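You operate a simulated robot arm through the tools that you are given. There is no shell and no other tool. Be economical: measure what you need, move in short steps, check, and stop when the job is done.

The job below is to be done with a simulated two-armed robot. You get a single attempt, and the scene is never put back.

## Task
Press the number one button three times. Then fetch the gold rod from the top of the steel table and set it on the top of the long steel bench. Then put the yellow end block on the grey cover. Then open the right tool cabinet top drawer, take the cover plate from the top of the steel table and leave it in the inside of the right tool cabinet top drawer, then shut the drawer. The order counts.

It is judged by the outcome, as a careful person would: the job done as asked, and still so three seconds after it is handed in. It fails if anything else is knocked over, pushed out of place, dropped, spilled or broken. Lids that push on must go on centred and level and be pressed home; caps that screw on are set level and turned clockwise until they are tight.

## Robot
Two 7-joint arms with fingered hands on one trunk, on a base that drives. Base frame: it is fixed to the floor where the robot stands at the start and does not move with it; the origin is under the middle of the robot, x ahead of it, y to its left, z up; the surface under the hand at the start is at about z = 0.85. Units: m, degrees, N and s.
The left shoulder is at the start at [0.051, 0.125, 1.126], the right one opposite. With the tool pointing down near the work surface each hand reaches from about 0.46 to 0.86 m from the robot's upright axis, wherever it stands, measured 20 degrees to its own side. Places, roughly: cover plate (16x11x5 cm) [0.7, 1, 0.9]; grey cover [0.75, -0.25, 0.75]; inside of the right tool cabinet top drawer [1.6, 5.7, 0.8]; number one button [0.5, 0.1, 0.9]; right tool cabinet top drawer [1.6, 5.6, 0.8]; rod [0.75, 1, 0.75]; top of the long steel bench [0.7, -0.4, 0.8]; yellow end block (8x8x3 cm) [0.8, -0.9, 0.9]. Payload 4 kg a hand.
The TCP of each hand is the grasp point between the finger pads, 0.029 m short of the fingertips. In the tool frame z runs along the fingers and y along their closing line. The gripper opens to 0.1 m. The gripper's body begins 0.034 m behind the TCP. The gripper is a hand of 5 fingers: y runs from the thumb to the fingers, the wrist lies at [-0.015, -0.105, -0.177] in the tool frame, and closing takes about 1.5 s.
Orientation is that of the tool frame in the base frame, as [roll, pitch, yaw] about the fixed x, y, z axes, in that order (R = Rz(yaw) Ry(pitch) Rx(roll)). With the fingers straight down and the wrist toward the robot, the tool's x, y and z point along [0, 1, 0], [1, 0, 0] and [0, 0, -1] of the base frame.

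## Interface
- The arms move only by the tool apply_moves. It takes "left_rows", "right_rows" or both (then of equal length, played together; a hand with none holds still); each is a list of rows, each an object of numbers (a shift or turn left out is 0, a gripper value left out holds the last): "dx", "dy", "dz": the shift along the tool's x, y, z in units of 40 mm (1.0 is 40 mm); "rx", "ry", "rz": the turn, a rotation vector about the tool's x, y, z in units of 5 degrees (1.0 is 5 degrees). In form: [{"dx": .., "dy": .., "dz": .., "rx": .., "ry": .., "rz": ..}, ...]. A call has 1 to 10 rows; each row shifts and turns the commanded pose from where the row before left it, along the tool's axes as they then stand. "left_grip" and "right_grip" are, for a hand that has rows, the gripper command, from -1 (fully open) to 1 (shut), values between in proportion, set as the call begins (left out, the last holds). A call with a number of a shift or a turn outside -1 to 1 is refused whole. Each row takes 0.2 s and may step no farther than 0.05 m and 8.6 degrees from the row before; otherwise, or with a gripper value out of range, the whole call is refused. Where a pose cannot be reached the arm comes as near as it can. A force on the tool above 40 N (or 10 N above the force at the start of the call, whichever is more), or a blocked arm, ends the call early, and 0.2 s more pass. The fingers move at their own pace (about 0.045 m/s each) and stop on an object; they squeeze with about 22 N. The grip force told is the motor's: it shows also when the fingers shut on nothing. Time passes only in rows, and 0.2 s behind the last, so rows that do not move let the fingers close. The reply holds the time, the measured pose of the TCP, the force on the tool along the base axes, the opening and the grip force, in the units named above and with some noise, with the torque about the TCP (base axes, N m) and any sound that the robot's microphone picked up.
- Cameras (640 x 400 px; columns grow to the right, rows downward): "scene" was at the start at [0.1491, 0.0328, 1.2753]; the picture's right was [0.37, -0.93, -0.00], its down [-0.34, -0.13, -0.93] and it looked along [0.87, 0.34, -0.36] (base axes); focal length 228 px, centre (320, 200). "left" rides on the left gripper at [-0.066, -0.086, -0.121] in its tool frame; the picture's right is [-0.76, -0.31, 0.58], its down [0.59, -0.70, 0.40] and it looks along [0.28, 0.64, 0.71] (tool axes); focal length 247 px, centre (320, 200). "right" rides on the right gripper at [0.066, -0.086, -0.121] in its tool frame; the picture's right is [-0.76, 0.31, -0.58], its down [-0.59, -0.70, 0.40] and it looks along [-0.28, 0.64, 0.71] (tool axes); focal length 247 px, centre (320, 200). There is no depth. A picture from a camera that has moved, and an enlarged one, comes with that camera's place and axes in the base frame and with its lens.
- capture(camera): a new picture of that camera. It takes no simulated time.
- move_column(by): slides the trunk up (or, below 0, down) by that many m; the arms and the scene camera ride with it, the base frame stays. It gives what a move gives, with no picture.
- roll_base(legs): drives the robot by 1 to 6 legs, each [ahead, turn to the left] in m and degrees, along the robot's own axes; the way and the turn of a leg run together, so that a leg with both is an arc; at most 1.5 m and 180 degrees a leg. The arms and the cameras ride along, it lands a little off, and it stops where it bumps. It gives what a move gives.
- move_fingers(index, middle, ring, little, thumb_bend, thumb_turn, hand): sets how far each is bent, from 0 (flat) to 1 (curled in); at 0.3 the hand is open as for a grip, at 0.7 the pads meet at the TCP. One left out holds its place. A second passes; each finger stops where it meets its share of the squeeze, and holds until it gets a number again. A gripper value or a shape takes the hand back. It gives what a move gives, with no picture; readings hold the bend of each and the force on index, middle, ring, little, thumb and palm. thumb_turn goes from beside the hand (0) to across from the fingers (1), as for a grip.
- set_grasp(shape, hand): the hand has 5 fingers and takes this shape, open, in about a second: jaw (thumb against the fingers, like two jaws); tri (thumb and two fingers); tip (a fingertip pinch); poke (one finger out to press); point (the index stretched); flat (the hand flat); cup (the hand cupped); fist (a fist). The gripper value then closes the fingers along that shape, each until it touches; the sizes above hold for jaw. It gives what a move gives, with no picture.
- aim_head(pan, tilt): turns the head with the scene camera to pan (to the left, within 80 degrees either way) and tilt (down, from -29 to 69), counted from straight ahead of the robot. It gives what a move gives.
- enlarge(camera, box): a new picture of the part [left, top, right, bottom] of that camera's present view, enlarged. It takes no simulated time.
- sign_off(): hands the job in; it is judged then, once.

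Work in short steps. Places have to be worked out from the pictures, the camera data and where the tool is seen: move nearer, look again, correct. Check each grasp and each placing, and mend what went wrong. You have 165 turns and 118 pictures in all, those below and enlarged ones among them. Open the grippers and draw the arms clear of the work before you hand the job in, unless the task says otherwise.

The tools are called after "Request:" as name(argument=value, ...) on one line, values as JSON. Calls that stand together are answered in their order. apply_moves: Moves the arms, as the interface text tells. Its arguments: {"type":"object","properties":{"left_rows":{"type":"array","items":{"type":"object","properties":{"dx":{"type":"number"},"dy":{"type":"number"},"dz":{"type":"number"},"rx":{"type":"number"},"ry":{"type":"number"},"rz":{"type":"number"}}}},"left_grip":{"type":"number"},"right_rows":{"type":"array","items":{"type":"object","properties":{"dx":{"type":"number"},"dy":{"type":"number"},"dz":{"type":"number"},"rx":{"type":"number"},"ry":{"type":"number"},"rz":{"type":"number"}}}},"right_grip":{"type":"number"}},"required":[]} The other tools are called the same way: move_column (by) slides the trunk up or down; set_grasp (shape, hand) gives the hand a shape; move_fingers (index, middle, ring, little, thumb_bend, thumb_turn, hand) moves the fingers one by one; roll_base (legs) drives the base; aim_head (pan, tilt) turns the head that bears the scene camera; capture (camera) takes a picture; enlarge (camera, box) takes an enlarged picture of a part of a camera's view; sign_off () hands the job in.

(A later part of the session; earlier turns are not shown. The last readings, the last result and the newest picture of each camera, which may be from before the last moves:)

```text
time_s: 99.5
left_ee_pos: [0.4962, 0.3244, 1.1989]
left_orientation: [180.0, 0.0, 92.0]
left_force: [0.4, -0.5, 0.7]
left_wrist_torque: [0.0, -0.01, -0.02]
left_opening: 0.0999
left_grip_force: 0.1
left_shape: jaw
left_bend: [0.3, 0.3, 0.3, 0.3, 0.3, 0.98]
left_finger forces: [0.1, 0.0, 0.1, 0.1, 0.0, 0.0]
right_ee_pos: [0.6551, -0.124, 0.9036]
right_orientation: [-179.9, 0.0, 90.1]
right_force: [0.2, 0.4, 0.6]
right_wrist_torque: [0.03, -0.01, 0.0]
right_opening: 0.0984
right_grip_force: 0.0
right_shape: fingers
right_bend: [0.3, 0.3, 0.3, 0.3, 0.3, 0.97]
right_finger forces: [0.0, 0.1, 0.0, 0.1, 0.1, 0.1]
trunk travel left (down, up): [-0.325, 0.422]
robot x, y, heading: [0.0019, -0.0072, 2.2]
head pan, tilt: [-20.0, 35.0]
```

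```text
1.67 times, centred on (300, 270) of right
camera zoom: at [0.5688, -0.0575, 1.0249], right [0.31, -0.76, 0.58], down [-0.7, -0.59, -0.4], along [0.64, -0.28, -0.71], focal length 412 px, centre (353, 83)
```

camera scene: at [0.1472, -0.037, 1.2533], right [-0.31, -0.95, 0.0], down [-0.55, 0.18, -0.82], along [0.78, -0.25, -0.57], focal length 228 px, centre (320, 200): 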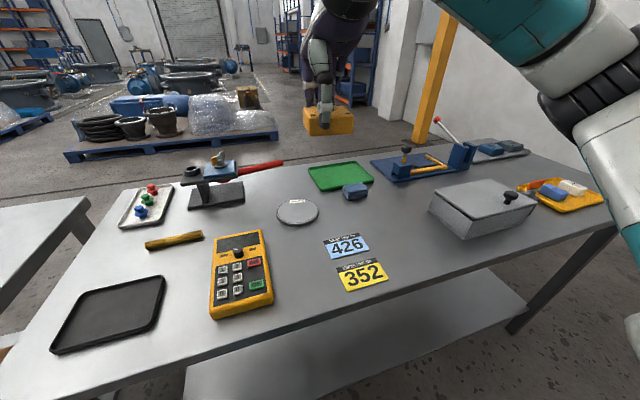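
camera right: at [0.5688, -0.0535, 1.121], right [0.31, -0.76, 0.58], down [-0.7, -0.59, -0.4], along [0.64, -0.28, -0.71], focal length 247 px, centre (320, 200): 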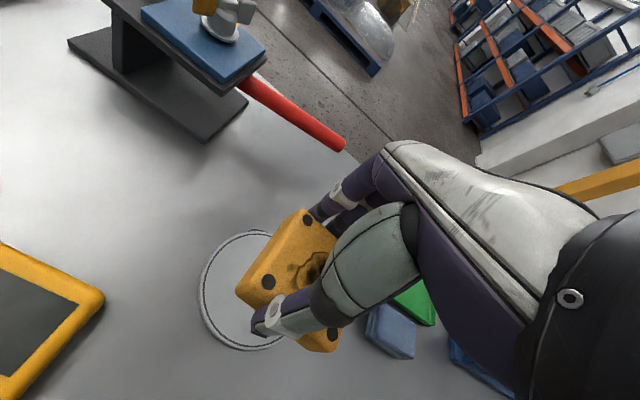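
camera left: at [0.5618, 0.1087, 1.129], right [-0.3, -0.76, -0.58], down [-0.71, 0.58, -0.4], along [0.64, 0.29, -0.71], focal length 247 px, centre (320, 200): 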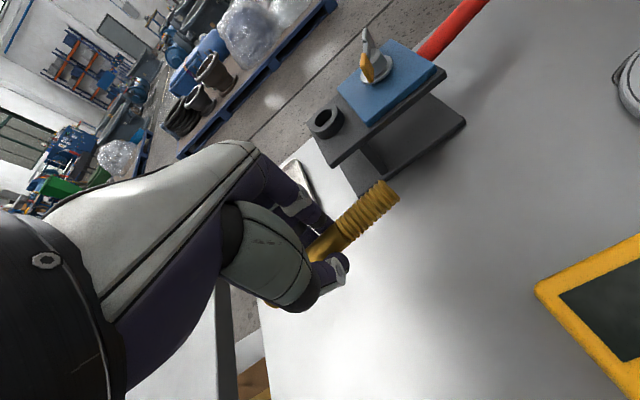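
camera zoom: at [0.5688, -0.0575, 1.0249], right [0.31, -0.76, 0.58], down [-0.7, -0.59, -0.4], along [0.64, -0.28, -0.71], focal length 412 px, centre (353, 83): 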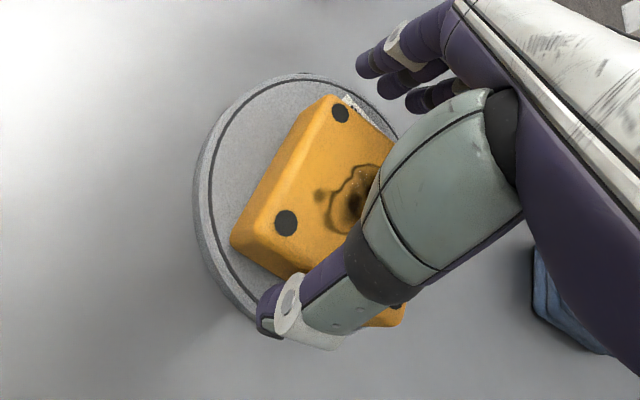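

Released and flat. I'll lift straight up, withdraw and verify.

Request:
apply_moves(right_rows=[{"dz": -0.5}, {"dz": -0.9}, {"dz": -1}, {"dz": -1}, {"dz": -1}, {"dz": -1}, {"dz": -0.8, "dy": -0.8}, {"dz": -0.6, "dy": -0.9}, {"dy": -1}, {"dy": -1}])

Request:
capture(camera="scene")

```text
time_s: 101.7
left_ee_pos: [0.496, 0.3256, 1.1977]
left_orientation: [-180.0, 0.0, 92.1]
left_force: [0.0, 0.0, -0.5]
left_wrist_torque: [0.01, -0.01, 0.02]
left_opening: 0.0998
left_grip_force: 0.0
left_shape: jaw
left_bend: [0.3, 0.3, 0.3, 0.3, 0.3, 0.98]
left_finger forces: [0.0, 0.1, 0.0, 0.0, 0.0, 0.0]
right_ee_pos: [0.5055, -0.1238, 1.1763]
right_orientation: [-179.9, 0.0, 90.1]
right_force: [0.9, 0.3, -0.1]
right_wrist_torque: [-0.01, 0.01, 0.01]
right_opening: 0.0986
right_grip_force: 0.0
right_shape: fingers
right_bend: [0.3, 0.3, 0.3, 0.3, 0.3, 0.98]
right_finger forces: [0.0, 0.0, 0.1, 0.1, 0.1, 0.1]
trunk travel left (down, up): [-0.325, 0.422]
robot x, y, heading: [-0.0007, -0.0127, 2.1]
head pan, tilt: [-20.0, 35.0]
```

```text
66 pictures are left
camera scene: at [0.1464, -0.0369, 1.2535], right [-0.31, -0.95, 0.0], down [-0.55, 0.18, -0.82], along [0.78, -0.25, -0.57], focal length 228 px, centre (320, 200)
```

scene: 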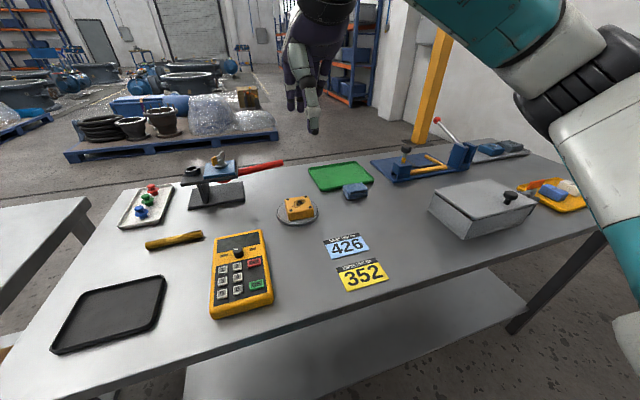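

The yellow block sits centred on the grey cover and nothing else moved. Next comes the drawer: I'll turn left, drive towards the cabinets and look.

Request:
roll_base(legs=[[0, 88], [1.5, 0]])

Request:
aim_head(pan=-15, tilt=10)

Request:
capture(camera="scene")

```text
time_s: 113.1
left_ee_pos: [-0.3134, 2.0377, 1.1993]
left_orientation: [-180.0, 0.0, 179.9]
left_force: [0.9, -1.1, 0.2]
left_wrist_torque: [0.01, 0.01, 0.01]
left_opening: 0.0998
left_grip_force: 0.1
left_shape: jaw
left_bend: [0.3, 0.3, 0.3, 0.3, 0.3, 0.98]
left_finger forces: [0.0, 0.1, 0.1, 0.1, 0.0, 0.0]
right_ee_pos: [0.1356, 2.032, 1.1768]
right_orientation: [180.0, 0.0, 178.0]
right_force: [-0.9, -0.4, -0.7]
right_wrist_torque: [-0.01, -0.04, 0.01]
right_opening: 0.0987
right_grip_force: 0.1
right_shape: fingers
right_bend: [0.3, 0.3, 0.3, 0.3, 0.3, 0.98]
right_finger forces: [0.0, 0.0, 0.1, 0.1, 0.0, 0.0]
trunk travel left (down, up): [-0.325, 0.422]
robot x, y, heading: [0.0013, 1.5313, 89.7]
head pan, tilt: [-20.0, 35.0]
```

```text
time_s: 114.0
left_ee_pos: [-0.3134, 2.0372, 1.198]
left_orientation: [180.0, 0.0, 179.9]
left_force: [-0.2, 0.0, -0.6]
left_wrist_torque: [0.01, -0.02, 0.04]
left_opening: 0.0996
left_grip_force: 0.0
left_shape: jaw
left_bend: [0.3, 0.3, 0.3, 0.3, 0.3, 0.98]
left_finger forces: [0.1, 0.0, 0.0, 0.1, 0.1, 0.0]
right_ee_pos: [0.1346, 2.0313, 1.176]
right_orientation: [-180.0, 0.0, 178.1]
right_force: [0.4, 0.3, 0.3]
right_wrist_torque: [0.02, 0.02, 0.03]
right_opening: 0.0986
right_grip_force: 0.0
right_shape: fingers
right_bend: [0.3, 0.3, 0.3, 0.3, 0.3, 0.98]
right_finger forces: [0.0, 0.0, 0.1, 0.0, 0.0, 0.0]
trunk travel left (down, up): [-0.325, 0.422]
robot x, y, heading: [0.0058, 1.5298, 90.1]
head pan, tilt: [-15.0, 10.0]
```

```text
65 pictures are left
camera scene: at [0.0265, 1.681, 1.2934], right [0.97, -0.26, 0.0], down [-0.05, -0.17, -0.98], along [0.26, 0.95, -0.17], focal length 228 px, centre (320, 200)
```

scene: 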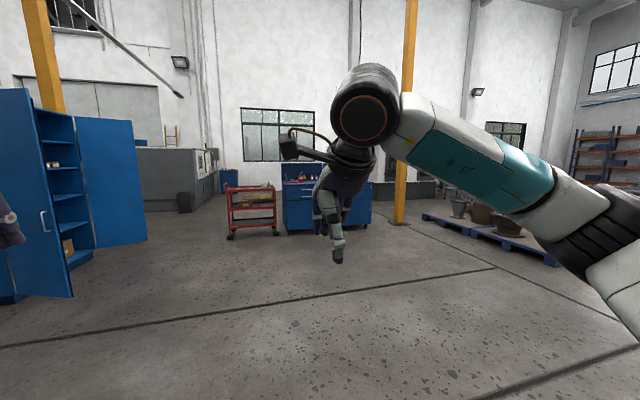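

The floor ahead is clear. I'll drive to about (1.55, 4.4), facing the cabinets.

Request:
roll_base(legs=[[0.6, 0], [0, -34.3], [1.4, 0], [1.35, 0], [0, 34.3]])

Request:
aim_head(pan=0, tilt=20)

Request:
capture(camera="scene")

```text
time_s: 133.7
left_ee_pos: [1.2208, 4.9236, 1.1984]
left_orientation: [-180.0, 0.1, 179.6]
left_force: [-0.7, -0.7, 0.1]
left_wrist_torque: [0.02, -0.01, -0.01]
left_opening: 0.0996
left_grip_force: 0.1
left_shape: jaw
left_bend: [0.3, 0.3, 0.3, 0.3, 0.3, 0.98]
left_finger forces: [0.0, 0.1, 0.0, 0.0, 0.1, 0.1]
right_ee_pos: [1.6689, 4.916, 1.1762]
right_orientation: [-179.9, 0.0, 177.7]
right_force: [-0.1, -0.3, 0.1]
right_wrist_torque: [-0.01, -0.01, 0.0]
right_opening: 0.0985
right_grip_force: 0.1
right_shape: fingers
right_bend: [0.3, 0.3, 0.3, 0.3, 0.3, 0.98]
right_finger forces: [0.0, 0.1, 0.1, 0.1, 0.0, 0.0]
trunk travel left (down, up): [-0.325, 0.422]
robot x, y, heading: [1.5353, 4.4168, 89.3]
head pan, tilt: [-15.0, 10.0]
```

```text
time_s: 134.5
left_ee_pos: [1.2215, 4.9241, 1.1984]
left_orientation: [-180.0, 0.0, 179.7]
left_force: [-0.3, 0.8, -0.3]
left_wrist_torque: [-0.02, 0.02, -0.02]
left_opening: 0.0998
left_grip_force: 0.0
left_shape: jaw
left_bend: [0.3, 0.3, 0.3, 0.3, 0.3, 0.98]
left_finger forces: [0.0, 0.1, 0.0, 0.0, 0.0, 0.0]
right_ee_pos: [1.6692, 4.916, 1.1756]
right_orientation: [-180.0, 0.0, 177.8]
right_force: [-0.1, -0.2, -0.6]
right_wrist_torque: [0.01, 0.02, -0.01]
right_opening: 0.0988
right_grip_force: 0.1
right_shape: fingers
right_bend: [0.3, 0.3, 0.3, 0.3, 0.3, 0.98]
right_finger forces: [0.1, 0.0, 0.0, 0.1, 0.0, 0.0]
trunk travel left (down, up): [-0.325, 0.422]
robot x, y, heading: [1.5339, 4.4133, 89.6]
head pan, tilt: [0.0, 20.0]
```

```text
64 pictures are left
camera scene: at [1.5359, 4.57, 1.2773], right [1.0, -0.01, 0.0], down [0.0, -0.34, -0.94], along [0.01, 0.94, -0.34], focal length 228 px, centre (320, 200)
```

scene: 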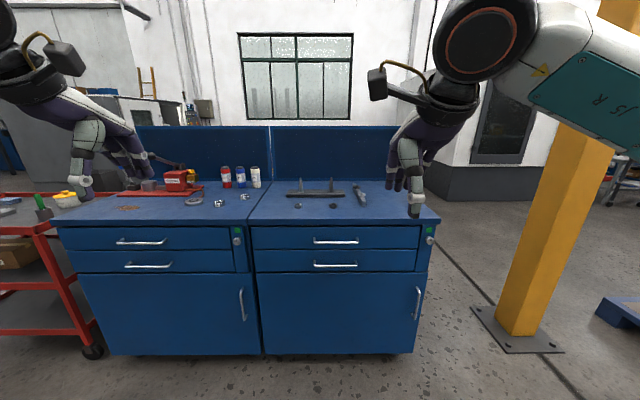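

The right cabinet's top drawer handle is at about [1.62, 5.43, 0.77]. I'll look at it more closely, including the lock and the gap behind the bar.

Request:
enlarge(camera="scene", box=[240, 205, 450, 290])

Request:
capture(camera="right")

```text
3.05 times, centred on (345, 248) of scene
camera zoom: at [1.5359, 4.57, 1.2773], right [1.0, -0.01, 0.0], down [0.0, -0.34, -0.94], along [0.01, 0.94, -0.34], focal length 693 px, centre (244, 55)
```

zoom: 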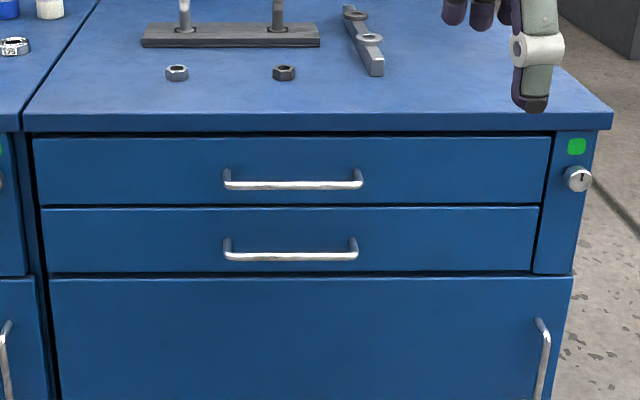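

```text
62 pictures are left
camera right: at [1.6008, 4.8334, 1.2976], right [0.77, 0.28, 0.58], down [0.56, -0.73, -0.4], along [0.31, 0.63, -0.71], focal length 247 px, centre (320, 200)
```

right: 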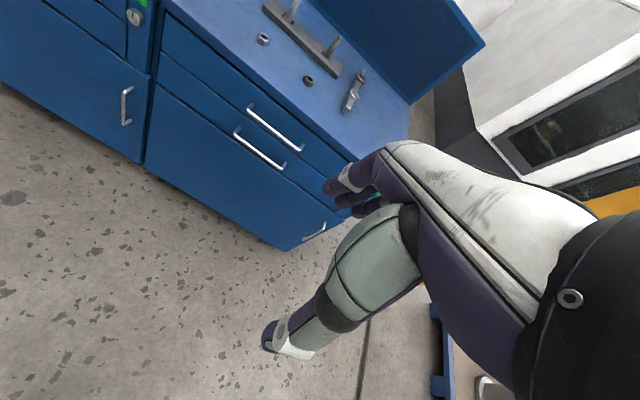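

The bar is at about [1.611, 5.43, 0.770], the lock shows green. I'll move 0.13 m closer, lower the trunk 0.2 m, and open the right hand.

Request:
roll_base(legs=[[0.13, 0]])

Request:
move_column(by=-0.2)

Request:
apply_moves(right_rows=[{"rx": -1, "dy": -0.5}, {"rx": -1, "dy": -0.5}, {"rx": -1}, {"rx": -1}, {"rx": -1}, {"rx": -1}, {"rx": -1}, {"rx": -1}, {"rx": -1}, {"rx": -1}], right_grip=-1)

Request:
apply_moves(right_rows=[{"rx": -1}, {"rx": -1}, {"rx": -1}, {"rx": -1}, {"rx": -1}, {}], right_grip=0)

Request:
capture(camera="right")

Request:
capture(camera="scene")

```text
time_s: 135.8
left_ee_pos: [1.2232, 5.0538, 1.1981]
left_orientation: [-179.9, 0.0, 179.5]
left_force: [0.7, 0.9, 0.3]
left_wrist_torque: [-0.04, -0.01, -0.02]
left_opening: 0.1001
left_grip_force: 0.0
left_shape: jaw
left_bend: [0.3, 0.3, 0.3, 0.3, 0.3, 0.98]
left_finger forces: [0.1, 0.0, 0.0, 0.0, 0.0, 0.1]
right_ee_pos: [1.6713, 5.0447, 1.176]
right_orientation: [-180.0, 0.1, 177.6]
right_force: [0.3, -0.1, -0.7]
right_wrist_torque: [-0.02, 0.0, 0.04]
right_opening: 0.0988
right_grip_force: 0.1
right_shape: fingers
right_bend: [0.3, 0.3, 0.3, 0.3, 0.3, 0.98]
right_finger forces: [0.0, 0.0, 0.1, 0.0, 0.1, 0.0]
trunk travel left (down, up): [-0.325, 0.422]
robot x, y, heading: [1.5366, 4.5413, 89.7]
head pan, tilt: [0.0, 20.0]
```

```text
time_s: 137.9
left_ee_pos: [1.2241, 5.052, 0.9989]
left_orientation: [-180.0, 0.0, 179.5]
left_force: [0.3, 0.3, 0.5]
left_wrist_torque: [-0.04, -0.01, 0.04]
left_opening: 0.0998
left_grip_force: 0.0
left_shape: jaw
left_bend: [0.3, 0.3, 0.3, 0.3, 0.3, 0.98]
left_finger forces: [0.1, 0.0, 0.0, 0.0, 0.1, 0.0]
right_ee_pos: [1.6711, 5.0425, 0.9761]
right_orientation: [-180.0, 0.0, 177.6]
right_force: [0.6, -0.1, 1.2]
right_wrist_torque: [0.08, -0.02, -0.02]
right_opening: 0.0987
right_grip_force: 0.1
right_shape: fingers
right_bend: [0.3, 0.3, 0.3, 0.3, 0.3, 0.98]
right_finger forces: [0.0, 0.0, 0.0, 0.0, 0.1, 0.1]
trunk travel left (down, up): [-0.125, 0.622]
robot x, y, heading: [1.5415, 4.5449, 89.5]
head pan, tilt: [0.0, 20.0]
```

```text
time_s: 140.1
left_ee_pos: [1.2231, 5.0518, 0.999]
left_orientation: [-180.0, 0.0, 179.4]
left_force: [-0.1, -0.1, -0.1]
left_wrist_torque: [-0.03, 0.0, -0.01]
left_opening: 0.0997
left_grip_force: 0.1
left_shape: jaw
left_bend: [0.3, 0.3, 0.3, 0.3, 0.3, 0.98]
left_finger forces: [0.1, 0.0, 0.0, 0.0, 0.1, 0.0]
right_ee_pos: [1.6482, 5.0669, 1.0254]
right_orientation: [130.0, 0.0, 177.5]
right_force: [-0.7, 1.1, -0.2]
right_wrist_torque: [0.01, 0.0, 0.01]
right_opening: 0.0999
right_grip_force: 0.0
right_shape: jaw
right_bend: [0.3, 0.3, 0.3, 0.3, 0.3, 0.98]
right_finger forces: [0.1, 0.0, 0.1, 0.0, 0.1, 0.1]
right hand out of reach, approached as far as the arm can: row 5, 6, 7, 8, 9, 10
trunk travel left (down, up): [-0.125, 0.622]
robot x, y, heading: [1.5374, 4.5438, 89.6]
head pan, tilt: [0.0, 20.0]
```

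```text
time_s: 141.5
left_ee_pos: [1.223, 5.053, 1.0003]
left_orientation: [-180.0, -0.1, 179.5]
left_force: [-0.8, -0.1, -0.3]
left_wrist_torque: [0.02, 0.04, 0.02]
left_opening: 0.0997
left_grip_force: 0.2
left_shape: jaw
left_bend: [0.3, 0.3, 0.3, 0.3, 0.3, 0.98]
left_finger forces: [0.0, 0.0, 0.0, 0.0, 0.1, 0.1]
right_ee_pos: [1.619, 5.086, 1.0275]
right_orientation: [107.6, -0.1, 177.3]
right_force: [-0.4, -0.8, 0.0]
right_wrist_torque: [0.0, 0.04, -0.01]
right_opening: 0.0501
right_grip_force: 0.1
right_shape: jaw
right_bend: [0.41, 0.43, 0.74, 0.49, 0.35, 1.0]
right_finger forces: [0.1, 0.0, 0.0, 0.1, 0.1, 0.0]
right hand out of reach, approached as far as the arm can: row 1, 2, 3, 4, 5
trunk travel left (down, up): [-0.125, 0.622]
robot x, y, heading: [1.5403, 4.5435, 89.7]
head pan, tilt: [0.0, 20.0]
```

```text
61 pictures are left
camera right: at [1.5476, 4.9472, 0.9827], right [0.74, -0.49, 0.47], down [0.59, 0.14, -0.79], along [0.32, 0.86, 0.4], focal length 247 px, centre (320, 200)
```

right: 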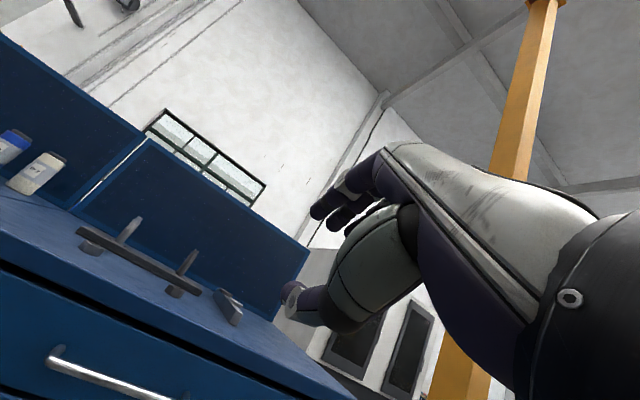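

```text
60 pictures are left
camera scene: at [1.5374, 4.7679, 1.0695], right [1.0, -0.01, 0.0], down [0.0, -0.34, -0.94], along [0.01, 0.94, -0.34], focal length 228 px, centre (320, 200)
```

scene: 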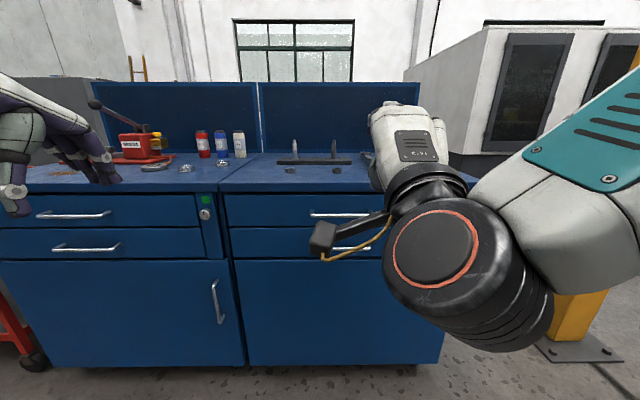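

The pose was too near the body; the hand will reach properly farther out. I'll move forward and down in part and read back.

Request:
apply_moves(right_rows=[{"dx": 0.15, "dy": -0.2, "dz": 0.9}, {"dx": 0.15, "dy": -0.2, "dz": 0.9}, {"dx": 0.15, "dy": -0.2, "dz": 0.9}, {"dx": 0.15, "dy": -0.2, "dz": 0.9}, {"dx": 0.15, "dy": -0.2, "dz": 0.9}, {}], right_grip=-0.2)

```text
time_s: 142.9
left_ee_pos: [1.2235, 5.0522, 0.9992]
left_orientation: [180.0, 0.1, 179.6]
left_force: [0.3, 0.0, 0.2]
left_wrist_torque: [-0.03, 0.01, 0.03]
left_opening: 0.0998
left_grip_force: 0.1
left_shape: jaw
left_bend: [0.3, 0.3, 0.3, 0.3, 0.3, 0.98]
left_finger forces: [0.1, 0.1, 0.0, 0.0, 0.0, 0.0]
right_ee_pos: [1.5397, 5.225, 0.9585]
right_orientation: [105.2, -0.1, 177.4]
right_force: [-0.1, -0.2, 0.3]
right_wrist_torque: [0.01, 0.05, 0.03]
right_opening: 0.0594
right_grip_force: 0.0
right_shape: jaw
right_bend: [0.4, 0.39, 0.73, 0.45, 0.3, 1.0]
right_finger forces: [0.0, 0.0, 0.1, 0.0, 0.1, 0.0]
right hand out of reach, approached as far as the arm can: row 1, 2, 3, 4, 5
trunk travel left (down, up): [-0.125, 0.622]
robot x, y, heading: [1.5371, 4.5418, 89.7]
head pan, tilt: [0.0, 20.0]
```

Still approximate; I'll steer on toward the pre-grasp point [1.61, 5.34, 0.80] and see if it becomes reachable.

Request:
apply_moves(right_rows=[{"dx": -0.3, "dy": -0.51, "dz": 0.63}, {"dx": -0.3, "dy": -0.51, "dz": 0.63}, {"dx": -0.3, "dy": -0.51, "dz": 0.63}, {"dx": -0.3, "dy": -0.51, "dz": 0.63}, {"dx": -0.3, "dy": -0.51, "dz": 0.63}, {"dx": -0.3, "dy": -0.51, "dz": 0.63}, {}])

Request:
capture(camera="scene")

```text
time_s: 144.5
left_ee_pos: [1.2235, 5.0515, 0.9996]
left_orientation: [-180.0, -0.1, 179.6]
left_force: [-0.5, -1.7, -0.2]
left_wrist_torque: [-0.01, 0.03, 0.0]
left_opening: 0.0996
left_grip_force: 0.0
left_shape: jaw
left_bend: [0.3, 0.3, 0.3, 0.3, 0.3, 0.98]
left_finger forces: [0.0, 0.0, 0.0, 0.0, 0.1, 0.0]
right_ee_pos: [1.4802, 5.2604, 0.8791]
right_orientation: [105.6, -0.2, 176.9]
right_force: [-0.1, 0.1, 0.1]
right_wrist_torque: [0.02, 0.01, 0.0]
right_opening: 0.0601
right_grip_force: 0.1
right_shape: jaw
right_bend: [0.4, 0.39, 0.73, 0.45, 0.3, 1.0]
right_finger forces: [0.1, 0.1, 0.0, 0.0, 0.0, 0.0]
right hand out of reach, approached as far as the arm can: row 1, 2, 3, 4, 5, 6
trunk travel left (down, up): [-0.125, 0.622]
robot x, y, heading: [1.5372, 4.5435, 89.6]
head pan, tilt: [0.0, 20.0]
```

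```text
59 pictures are left
camera scene: at [1.5373, 4.768, 1.0696], right [1.0, -0.01, 0.0], down [0.0, -0.34, -0.94], along [0.01, 0.94, -0.34], focal length 228 px, centre (320, 200)
```

scene: 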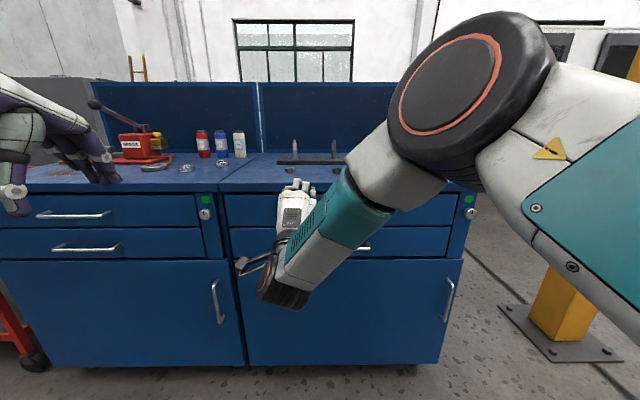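

The horizontal wrist pose isn't reachable here. I'll rotate back to about 35° tilt, hooking the bar from above, which keeps the wrist higher and in easy reach.

Request:
apply_moves(right_rows=[{"rx": 1, "dx": -0.4, "dy": 0.2}, {"rx": 1, "dx": -0.4, "dy": 0.2}, {"rx": 1, "dx": -0.4}, {"rx": 1, "dx": -0.4}, {"rx": 1, "dx": -0.4}, {"rx": 1, "dx": -0.4}, {"rx": 1, "dx": -0.4}, {"rx": 1, "dx": -0.4}, {}])

Request:
capture(camera="right")

```text
time_s: 146.5
left_ee_pos: [1.223, 5.0531, 0.9984]
left_orientation: [-180.0, 0.0, 179.5]
left_force: [-1.0, 0.4, -0.2]
left_wrist_torque: [0.01, 0.02, -0.03]
left_opening: 0.0998
left_grip_force: 0.0
left_shape: jaw
left_bend: [0.3, 0.3, 0.3, 0.3, 0.3, 0.98]
left_finger forces: [0.0, 0.1, 0.0, 0.0, 0.1, 0.0]
right_ee_pos: [1.6108, 5.2613, 0.8939]
right_orientation: [145.1, 0.0, 177.4]
right_force: [-0.4, 0.6, -0.8]
right_wrist_torque: [0.01, -0.01, 0.01]
right_opening: 0.0597
right_grip_force: 0.0
right_shape: jaw
right_bend: [0.4, 0.39, 0.73, 0.45, 0.3, 1.0]
right_finger forces: [0.0, 0.0, 0.0, 0.1, 0.1, 0.0]
trunk travel left (down, up): [-0.125, 0.622]
robot x, y, heading: [1.5373, 4.5396, 89.6]
head pan, tilt: [0.0, 20.0]
```

```text
58 pictures are left
camera right: at [1.5393, 5.1247, 0.945], right [0.75, -0.11, 0.65], down [0.57, -0.37, -0.73], along [0.32, 0.92, -0.22], focal length 247 px, centre (320, 200)
```

right: 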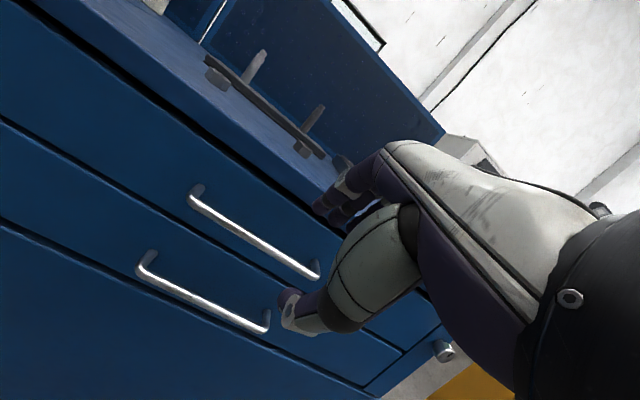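

Tilt 35° is reachable. The bar is refined to y 5.433, z 0.77, x 1.515–1.716. I'll go to the pre-grasp point with a 40 mm opening.

Request:
apply_moves(right_rows=[{"dx": -0.07, "dy": 0.5, "dz": 0.76}, {"dx": -0.07, "dy": 0.5, "dz": 0.76}, {"dx": -0.07, "dy": 0.5, "dz": 0.76}, {}, {}], right_grip=0.2)

Request:
enlarge(camera="right", box=[180, 130, 420, 370])

Request:
enlarge(camera="scene", box=[240, 130, 460, 280])

```text
time_s: 147.7
left_ee_pos: [1.2233, 5.0509, 0.9988]
left_orientation: [-180.0, 0.1, 179.5]
left_force: [-0.5, 0.9, 0.5]
left_wrist_torque: [-0.02, -0.02, -0.01]
left_opening: 0.0999
left_grip_force: 0.0
left_shape: jaw
left_bend: [0.3, 0.3, 0.3, 0.3, 0.3, 0.98]
left_finger forces: [0.0, 0.0, 0.0, 0.0, 0.1, 0.1]
right_ee_pos: [1.6226, 5.362, 0.8538]
right_orientation: [145.1, -0.1, 177.6]
right_force: [-0.6, 0.5, -0.1]
right_wrist_torque: [-0.01, 0.0, 0.0]
right_opening: 0.0404
right_grip_force: 0.0
right_shape: jaw
right_bend: [0.44, 0.47, 0.75, 0.52, 0.41, 1.0]
right_finger forces: [0.0, 0.1, 0.0, 0.1, 0.0, 0.1]
trunk travel left (down, up): [-0.125, 0.622]
robot x, y, heading: [1.5339, 4.543, 89.7]
head pan, tilt: [0.0, 20.0]
```

```text
1.67 times, centred on (300, 250) of right
camera zoom: at [1.5513, 5.2242, 0.9045], right [0.75, -0.11, 0.65], down [0.57, -0.37, -0.73], along [0.32, 0.92, -0.22], focal length 412 px, centre (353, 117)
```

zoom: 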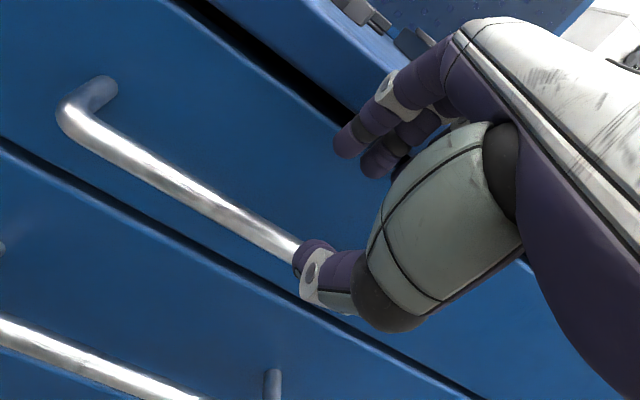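

```text
2.67 times, centred on (350, 205) of scene
camera zoom: at [1.5374, 4.7679, 1.0695], right [1.0, -0.01, 0.0], down [0.0, -0.34, -0.94], along [0.01, 0.94, -0.34], focal length 607 px, centre (240, 187)
```

zoom: 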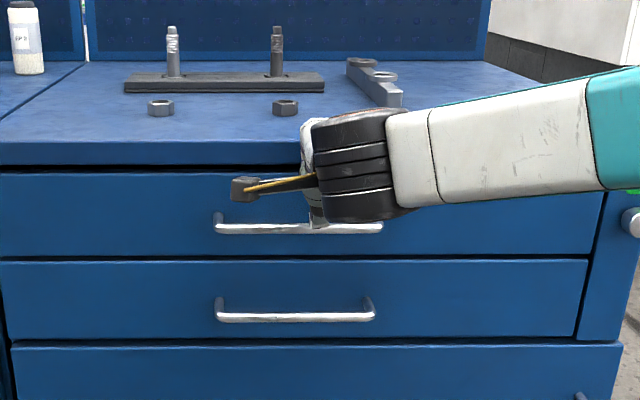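

Geometry looks right: thumb will pass in front of the bar, fingers behind. I'll advance along the tool axis.

Request:
apply_moves(right_rows=[{"dz": 0.5}, {"dz": 0.5}, {"dz": 0.4}, {"dz": 0.3}, {}])

Request:
enlarge(camera="right", box=[180, 130, 420, 370])

```text
time_s: 148.4
left_ee_pos: [1.2247, 5.0474, 0.9998]
left_orientation: [179.9, 0.0, 179.6]
left_force: [-0.3, -0.1, -0.2]
left_wrist_torque: [0.04, -0.01, -0.01]
left_opening: 0.1
left_grip_force: 0.1
left_shape: jaw
left_bend: [0.3, 0.3, 0.3, 0.3, 0.3, 0.98]
left_finger forces: [0.0, 0.0, 0.1, 0.0, 0.1, 0.0]
right_ee_pos: [1.621, 5.3795, 0.8306]
right_orientation: [144.3, -0.3, 177.9]
right_force: [4.8, -34.3, 10.0]
right_wrist_torque: [1.55, 0.01, -0.63]
right_opening: 0.0365
right_grip_force: 0.0
right_shape: jaw
right_bend: [0.46, 0.53, 0.75, 0.52, 0.41, 1.0]
right_finger forces: [1.9, 32.2, 0.1, 0.1, 0.1, 0.0]
trunk travel left (down, up): [-0.125, 0.622]
robot x, y, heading: [1.5414, 4.5439, 89.5]
head pan, tilt: [0.0, 20.0]
stopped in row 3 (right hand): the force on the tool passed its limit at 47 N (the readings are from after the stop); the commanded pose is now the measured one
```

```text
1.67 times, centred on (300, 250) of right
camera zoom: at [1.5502, 5.2421, 0.8805], right [0.76, -0.11, 0.64], down [0.57, -0.36, -0.74], along [0.32, 0.93, -0.21], focal length 412 px, centre (353, 117)
```

zoom: 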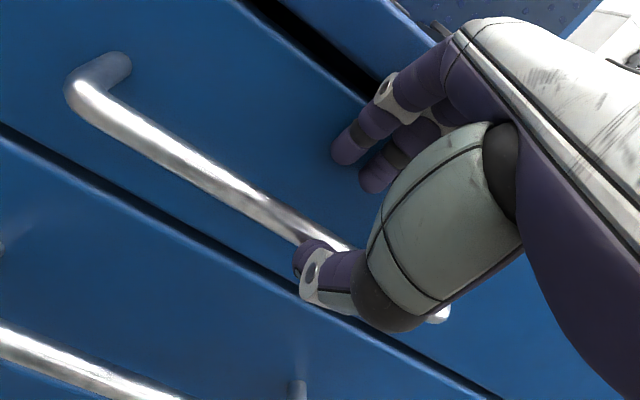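

The middle finger met the drawer face. Re-triangulating from the two wrist views puts the bar nearer: [1.61, 5.392, 0.794]. I'll back off 8 mm and go straight down onto it.

Request:
apply_moves(right_rows=[{"dz": -0.115, "dy": -0.164}, {"dz": 0.2, "dy": -0.14}, {"dz": 0.2, "dy": -0.14}, {"dz": 0.18, "dy": -0.13}, {}])

Request:
enlarge(camera="right", box=[180, 130, 420, 370])

```text
time_s: 149.6
left_ee_pos: [1.2238, 5.0519, 0.9989]
left_orientation: [180.0, 0.0, 179.4]
left_force: [0.1, 0.0, -0.2]
left_wrist_torque: [0.0, -0.02, 0.01]
left_opening: 0.1
left_grip_force: 0.0
left_shape: jaw
left_bend: [0.3, 0.3, 0.3, 0.3, 0.3, 0.98]
left_finger forces: [0.1, 0.1, 0.0, 0.0, 0.0, 0.0]
right_ee_pos: [1.6222, 5.3759, 0.797]
right_orientation: [144.8, -0.2, 177.9]
right_force: [0.0, -0.1, -0.8]
right_wrist_torque: [-0.02, 0.02, 0.01]
right_opening: 0.0401
right_grip_force: 0.1
right_shape: jaw
right_bend: [0.44, 0.47, 0.75, 0.52, 0.41, 1.0]
right_finger forces: [0.0, 0.0, 0.0, 0.0, 0.1, 0.0]
trunk travel left (down, up): [-0.125, 0.622]
robot x, y, heading: [1.5383, 4.5429, 89.6]
head pan, tilt: [0.0, 20.0]
```

```text
1.67 times, centred on (300, 250) of right
camera zoom: at [1.5509, 5.2389, 0.8468], right [0.75, -0.11, 0.65], down [0.57, -0.37, -0.73], along [0.32, 0.92, -0.21], focal length 412 px, centre (353, 117)
```

zoom: 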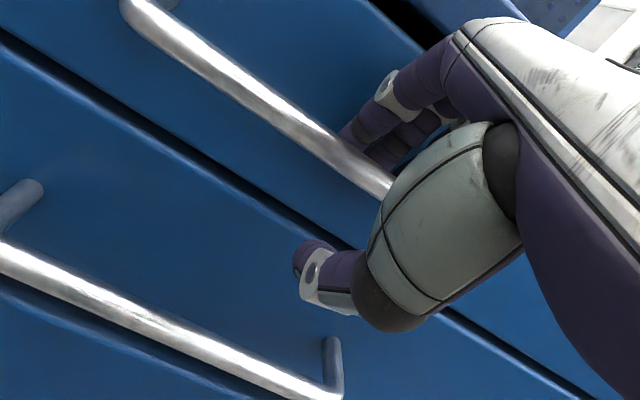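

Fingers are behind the bar, thumb in front. Closing.

Request:
apply_moves(right_rows=[{}, {}, {}, {}, {}], right_grip=1)

Request:
enlarge(camera="right", box=[180, 130, 420, 370])

```text
time_s: 150.8
left_ee_pos: [1.2244, 5.0526, 0.9981]
left_orientation: [-179.8, -0.1, 179.4]
left_force: [0.6, -0.3, -0.2]
left_wrist_torque: [0.03, 0.0, 0.01]
left_opening: 0.0997
left_grip_force: 0.1
left_shape: jaw
left_bend: [0.3, 0.3, 0.3, 0.3, 0.3, 0.98]
left_finger forces: [0.1, 0.1, 0.0, 0.0, 0.1, 0.0]
right_ee_pos: [1.6208, 5.377, 0.7965]
right_orientation: [144.8, -0.1, 177.6]
right_force: [0.4, 4.4, -1.4]
right_wrist_torque: [0.03, -0.15, 0.1]
right_opening: 0.0006
right_grip_force: 21.5
right_shape: jaw
right_bend: [0.61, 0.71, 0.72, 0.57, 0.7, 1.0]
right_finger forces: [5.2, 2.9, 2.6, 1.5, 19.5, 0.1]
trunk travel left (down, up): [-0.125, 0.622]
robot x, y, heading: [1.5391, 4.5397, 89.8]
head pan, tilt: [0.0, 20.0]
```

```text
1.67 times, centred on (300, 250) of right
camera zoom: at [1.551, 5.2392, 0.846], right [0.75, -0.11, 0.65], down [0.57, -0.37, -0.73], along [0.32, 0.92, -0.21], focal length 412 px, centre (353, 117)
```

zoom: 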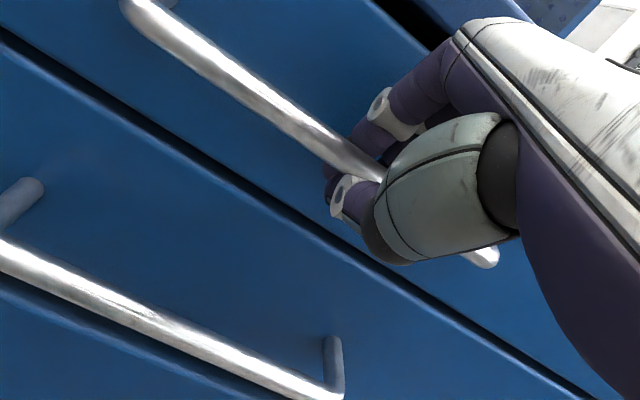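

The hand encloses the bar. I'll pull straight back.

Request:
apply_moves(right_rows=[{"dy": -0.2, "dz": -0.14}, {"dy": -0.4, "dz": -0.28}, {"dy": -0.5, "dz": -0.35}, {"dy": -0.5, "dz": -0.35}, {"dy": -0.5, "dz": -0.35}, {}])

Request:
capture(camera="scene")

```text
time_s: 152.2
left_ee_pos: [1.2236, 5.0499, 0.9986]
left_orientation: [-179.9, -0.1, 179.7]
left_force: [-0.3, 0.0, -0.3]
left_wrist_torque: [0.02, -0.02, -0.01]
left_opening: 0.1
left_grip_force: 0.1
left_shape: jaw
left_bend: [0.3, 0.3, 0.3, 0.3, 0.3, 0.98]
left_finger forces: [0.0, 0.0, 0.0, 0.0, 0.0, 0.0]
right_ee_pos: [1.6168, 5.2741, 0.7946]
right_orientation: [144.9, -0.1, 177.7]
right_force: [12.1, 0.3, -4.6]
right_wrist_torque: [-0.06, -0.05, 0.01]
right_opening: 0.0012
right_grip_force: 22.1
right_shape: jaw
right_bend: [0.73, 0.71, 0.72, 0.57, 0.7, 1.0]
right_finger forces: [3.1, 0.6, 1.9, 1.4, 19.2, 0.0]
trunk travel left (down, up): [-0.125, 0.622]
robot x, y, heading: [1.5338, 4.5422, 89.6]
head pan, tilt: [0.0, 20.0]
```

```text
52 pictures are left
camera scene: at [1.5383, 4.7681, 1.0693], right [1.0, -0.01, 0.0], down [0.0, -0.34, -0.94], along [0.01, 0.94, -0.34], focal length 228 px, centre (320, 200)
```

scene: 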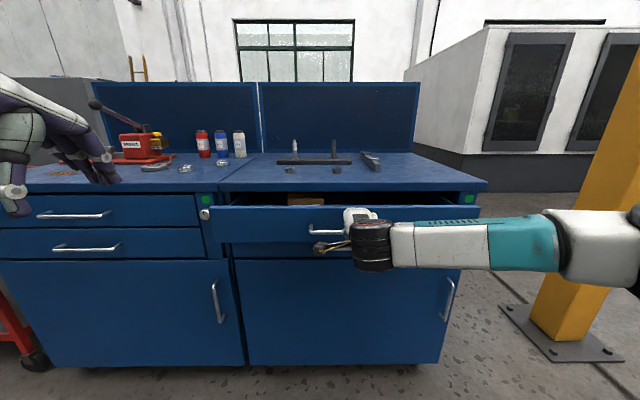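

The drawer is opening. I'll pull about 16 cm more with a small lateral correction.

Request:
apply_moves(right_rows=[{"dx": -0.08, "dy": -0.5, "dz": -0.35}, {"dx": -0.04, "dy": -0.5, "dz": -0.35}, {"dx": -0.03, "dy": -0.5, "dz": -0.35}, {"dx": -0.03, "dy": -0.5, "dz": -0.35}, {"dx": -0.03, "dy": -0.5, "dz": -0.35}, {"dx": -0.03, "dy": -0.5, "dz": -0.35}, {"dx": -0.03, "dy": -0.4, "dz": -0.28}, {}])

Request:
capture(camera="scene")

```text
time_s: 154.0
left_ee_pos: [1.2229, 5.0519, 0.9983]
left_orientation: [180.0, 0.0, 179.6]
left_force: [1.0, 0.6, -0.5]
left_wrist_torque: [0.02, 0.03, 0.0]
left_opening: 0.0998
left_grip_force: 0.0
left_shape: jaw
left_bend: [0.3, 0.3, 0.3, 0.3, 0.3, 0.98]
left_finger forces: [0.1, 0.0, 0.1, 0.0, 0.0, 0.1]
right_ee_pos: [1.6211, 5.1068, 0.7943]
right_orientation: [144.9, -0.1, 177.9]
right_force: [-4.3, -4.1, -7.7]
right_wrist_torque: [-0.04, -0.06, 0.13]
right_opening: 0.0006
right_grip_force: 22.5
right_shape: jaw
right_bend: [0.73, 0.72, 0.72, 0.58, 0.7, 1.0]
right_finger forces: [1.3, 1.1, 2.0, 1.1, 21.6, 0.0]
trunk travel left (down, up): [-0.125, 0.622]
robot x, y, heading: [1.5369, 4.5393, 89.7]
head pan, tilt: [0.0, 20.0]
```

```text
51 pictures are left
camera scene: at [1.537, 4.7684, 1.0694], right [1.0, -0.01, 0.0], down [0.0, -0.34, -0.94], along [0.01, 0.94, -0.34], focal length 228 px, centre (320, 200)
```

scene: 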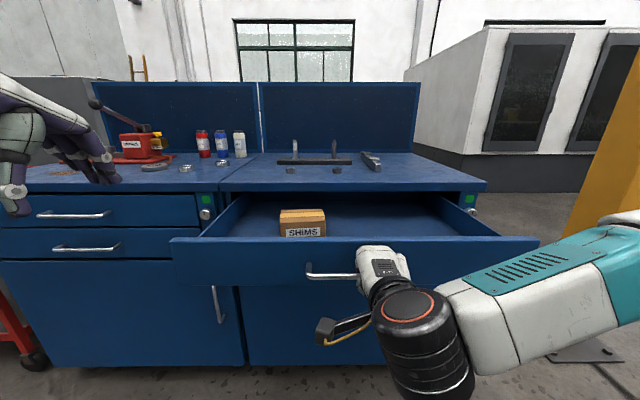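

The drawer is open about 27 cm, with a SHIMS box inside left of centre. I'll open the hand slightly, lift off the bar and look in.

Request:
apply_moves(right_rows=[{}, {}, {}, {}], right_grip=0.2)

Request:
apply_moves(right_rows=[{"dy": 0.18, "dz": -0.26}, {"dy": 0.18, "dz": -0.26}, {"dy": 0.18, "dz": -0.26}, {"dy": 0.2, "dz": -0.5}, {"dz": -0.8}, {"dz": -0.8}, {"dz": -0.5, "dy": 0.5}])

Request:
capture(camera="scene")

```text
time_s: 155.0
left_ee_pos: [1.2225, 5.0517, 0.9984]
left_orientation: [-180.0, 0.0, 179.4]
left_force: [-0.3, 0.0, 1.6]
left_wrist_torque: [0.02, -0.06, -0.03]
left_opening: 0.0997
left_grip_force: 0.1
left_shape: jaw
left_bend: [0.3, 0.3, 0.3, 0.3, 0.3, 0.98]
left_finger forces: [0.0, 0.1, 0.0, 0.0, 0.1, 0.0]
right_ee_pos: [1.6209, 5.1063, 0.7958]
right_orientation: [144.7, -0.2, 177.9]
right_force: [0.4, -0.4, 0.2]
right_wrist_torque: [-0.01, 0.02, 0.01]
right_opening: 0.0395
right_grip_force: 0.1
right_shape: jaw
right_bend: [0.45, 0.47, 0.75, 0.52, 0.41, 1.0]
right_finger forces: [0.4, 0.0, 0.0, 0.0, 0.0, 0.0]
trunk travel left (down, up): [-0.125, 0.622]
robot x, y, heading: [1.5358, 4.5431, 89.4]
head pan, tilt: [0.0, 20.0]
```

```text
time_s: 156.6
left_ee_pos: [1.2237, 5.0513, 1.0001]
left_orientation: [-180.0, 0.0, 179.5]
left_force: [-1.1, 0.7, -0.4]
left_wrist_torque: [-0.02, 0.01, 0.0]
left_opening: 0.0998
left_grip_force: 0.1
left_shape: jaw
left_bend: [0.3, 0.3, 0.3, 0.3, 0.3, 0.98]
left_finger forces: [0.0, 0.0, 0.0, 0.0, 0.0, 0.0]
right_ee_pos: [1.6193, 5.075, 0.9377]
right_orientation: [144.8, -0.1, 177.8]
right_force: [-0.3, 0.0, -0.7]
right_wrist_torque: [0.02, -0.04, 0.01]
right_opening: 0.0397
right_grip_force: 0.0
right_shape: jaw
right_bend: [0.44, 0.47, 0.75, 0.52, 0.41, 1.0]
right_finger forces: [0.0, 0.1, 0.0, 0.0, 0.0, 0.0]
right hand out of reach, approached as far as the arm can: row 6
trunk travel left (down, up): [-0.125, 0.622]
robot x, y, heading: [1.533, 4.5415, 89.7]
head pan, tilt: [0.0, 20.0]
```

```text
50 pictures are left
camera scene: at [1.5375, 4.7673, 1.0696], right [1.0, -0.01, 0.0], down [0.0, -0.34, -0.94], along [0.01, 0.94, -0.34], focal length 228 px, centre (320, 200)
```

scene: 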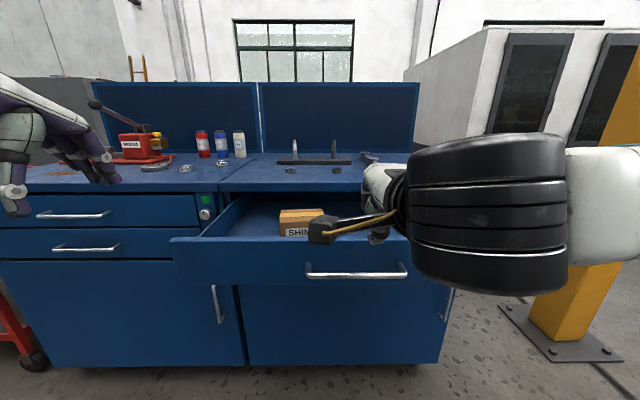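

The drawer is open and clear of the hand. I'll raise the trunk, straighten the right hand, and drive back towards the steel table.

Request:
move_column(by=0.2)

Request:
apply_moves(right_rows=[{"rx": 1}, {"rx": 1}, {"rx": 1}, {"rx": 1}, {"rx": 1}, {"rx": 1}, {"rx": 1}, {}], right_grip=-1)

Request:
roll_base(legs=[[-0.15, 0], [0, 141], [1.29, 0], [1.29, 0], [0, 39.4]])

```text
time_s: 158.7
left_ee_pos: [1.2221, 5.051, 1.1985]
left_orientation: [-180.0, 0.0, 179.5]
left_force: [0.5, 0.3, -0.5]
left_wrist_torque: [-0.04, 0.0, -0.01]
left_opening: 0.0997
left_grip_force: 0.0
left_shape: jaw
left_bend: [0.3, 0.3, 0.3, 0.3, 0.3, 0.98]
left_finger forces: [0.1, 0.0, 0.0, 0.0, 0.1, 0.0]
right_ee_pos: [1.6173, 5.0753, 1.1356]
right_orientation: [144.9, -0.2, 177.8]
right_force: [-0.2, 0.0, -0.3]
right_wrist_torque: [0.01, 0.01, -0.05]
right_opening: 0.04
right_grip_force: 0.1
right_shape: jaw
right_bend: [0.44, 0.47, 0.75, 0.52, 0.41, 1.0]
right_finger forces: [0.1, 0.1, 0.0, 0.0, 0.0, 0.1]
trunk travel left (down, up): [-0.325, 0.422]
robot x, y, heading: [1.5369, 4.5394, 89.7]
head pan, tilt: [0.0, 20.0]
```

```text
time_s: 160.5
left_ee_pos: [1.2231, 5.051, 1.1988]
left_orientation: [-180.0, 0.0, 179.5]
left_force: [0.0, -0.3, 0.0]
left_wrist_torque: [0.02, 0.0, -0.01]
left_opening: 0.0998
left_grip_force: 0.2
left_shape: jaw
left_bend: [0.3, 0.3, 0.3, 0.3, 0.3, 0.98]
left_finger forces: [0.1, 0.0, 0.1, 0.0, 0.0, 0.0]
right_ee_pos: [1.6185, 5.0756, 1.1367]
right_orientation: [179.9, -0.2, 177.8]
right_force: [0.1, 0.8, 0.4]
right_wrist_torque: [0.01, 0.01, -0.02]
right_opening: 0.0997
right_grip_force: 0.1
right_shape: jaw
right_bend: [0.3, 0.3, 0.3, 0.3, 0.3, 0.98]
right_finger forces: [0.0, 0.1, 0.1, 0.0, 0.0, 0.0]
trunk travel left (down, up): [-0.325, 0.422]
robot x, y, heading: [1.5368, 4.5415, 89.6]
head pan, tilt: [0.0, 20.0]
```

```text
time_s: 181.7
left_ee_pos: [0.1174, 1.9704, 1.1984]
left_orientation: [180.0, 0.0, -2.7]
left_force: [0.0, -0.6, -0.1]
left_wrist_torque: [0.02, 0.01, -0.01]
left_opening: 0.0996
left_grip_force: 0.0
left_shape: jaw
left_bend: [0.3, 0.3, 0.3, 0.3, 0.3, 0.98]
left_finger forces: [0.1, 0.0, 0.0, 0.0, 0.0, 0.0]
right_ee_pos: [-0.2783, 1.9617, 1.1363]
right_orientation: [179.8, -0.1, -4.4]
right_force: [0.0, -0.2, 0.2]
right_wrist_torque: [-0.01, 0.01, 0.01]
right_opening: 0.1001
right_grip_force: 0.1
right_shape: jaw
right_bend: [0.3, 0.3, 0.3, 0.3, 0.3, 0.98]
right_finger forces: [0.0, 0.1, 0.0, 0.0, 0.0, 0.1]
trunk travel left (down, up): [-0.325, 0.422]
robot x, y, heading: [-0.1784, 2.4941, -92.2]
head pan, tilt: [0.0, 20.0]
```

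Position is as planned. I'll drive down alongside the table, turn to face it and look.

Request:
roll_base(legs=[[1.25, 0], [0, 92.2], [0.21, 0]])

Request:
aim_head(pan=-5, tilt=35)

Request:
capture(camera="scene")

Request:
capture(camera="right")

```text
time_s: 193.3
left_ee_pos: [0.49, 1.5519, 1.1989]
left_orientation: [180.0, 0.1, 89.5]
left_force: [-0.6, 0.7, -0.5]
left_wrist_torque: [0.0, -0.04, 0.02]
left_opening: 0.0999
left_grip_force: 0.1
left_shape: jaw
left_bend: [0.3, 0.3, 0.3, 0.3, 0.3, 0.98]
left_finger forces: [0.0, 0.1, 0.1, 0.0, 0.0, 0.0]
right_ee_pos: [0.5141, 1.1568, 1.1363]
right_orientation: [179.7, -0.1, 87.8]
right_force: [0.3, 1.7, 0.9]
right_wrist_torque: [-0.01, 0.01, 0.03]
right_opening: 0.1001
right_grip_force: 0.0
right_shape: jaw
right_bend: [0.3, 0.3, 0.3, 0.3, 0.3, 0.98]
right_finger forces: [0.1, 0.0, 0.1, 0.1, 0.1, 0.1]
trunk travel left (down, up): [-0.325, 0.422]
robot x, y, heading: [-0.0209, 1.2421, -0.6]
head pan, tilt: [0.0, 20.0]
```

```text
time_s: 194.1
left_ee_pos: [0.4906, 1.5511, 1.1987]
left_orientation: [-180.0, 0.0, 89.4]
left_force: [0.3, 0.1, 0.5]
left_wrist_torque: [0.0, 0.01, -0.01]
left_opening: 0.0996
left_grip_force: 0.1
left_shape: jaw
left_bend: [0.3, 0.3, 0.3, 0.3, 0.3, 0.98]
left_finger forces: [0.0, 0.0, 0.0, 0.0, 0.0, 0.1]
right_ee_pos: [0.5132, 1.1568, 1.1361]
right_orientation: [179.8, -0.2, 87.7]
right_force: [0.2, 0.2, 0.4]
right_wrist_torque: [-0.02, 0.0, 0.03]
right_opening: 0.1
right_grip_force: 0.0
right_shape: jaw
right_bend: [0.3, 0.3, 0.3, 0.3, 0.3, 0.98]
right_finger forces: [0.1, 0.0, 0.0, 0.0, 0.0, 0.0]
trunk travel left (down, up): [-0.325, 0.422]
robot x, y, heading: [-0.0188, 1.2371, -0.7]
head pan, tilt: [-5.0, 35.0]
```

```text
49 pictures are left
camera scene: at [0.1301, 1.2273, 1.2535], right [-0.1, -1.0, 0.0], down [-0.57, 0.06, -0.82], along [0.82, -0.08, -0.57], focal length 228 px, centre (320, 200)
```

scene: 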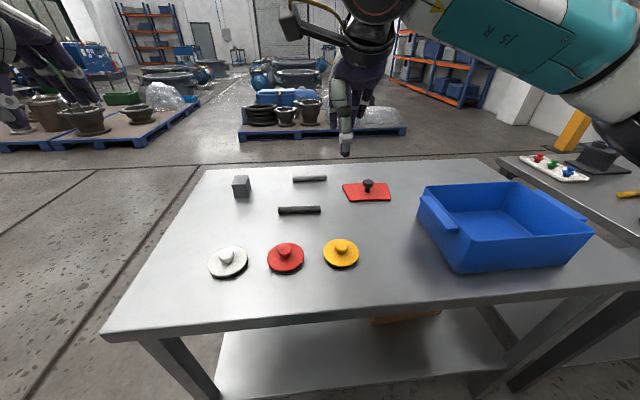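

```text
48 pictures are left
camera right: at [0.4302, 1.2248, 1.2576], right [0.27, -0.77, 0.58], down [-0.72, -0.56, -0.4], along [0.63, -0.31, -0.71], focal length 247 px, centre (320, 200)
```

right: 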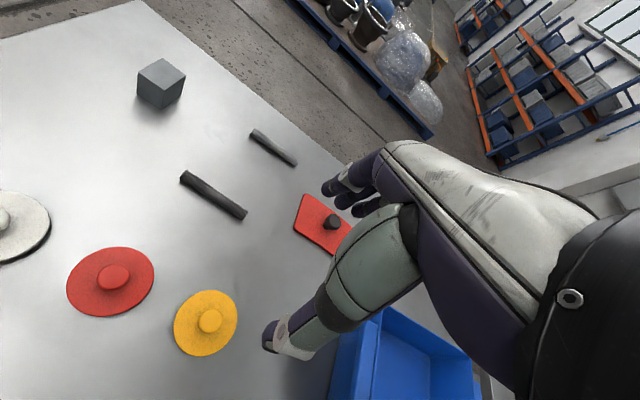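

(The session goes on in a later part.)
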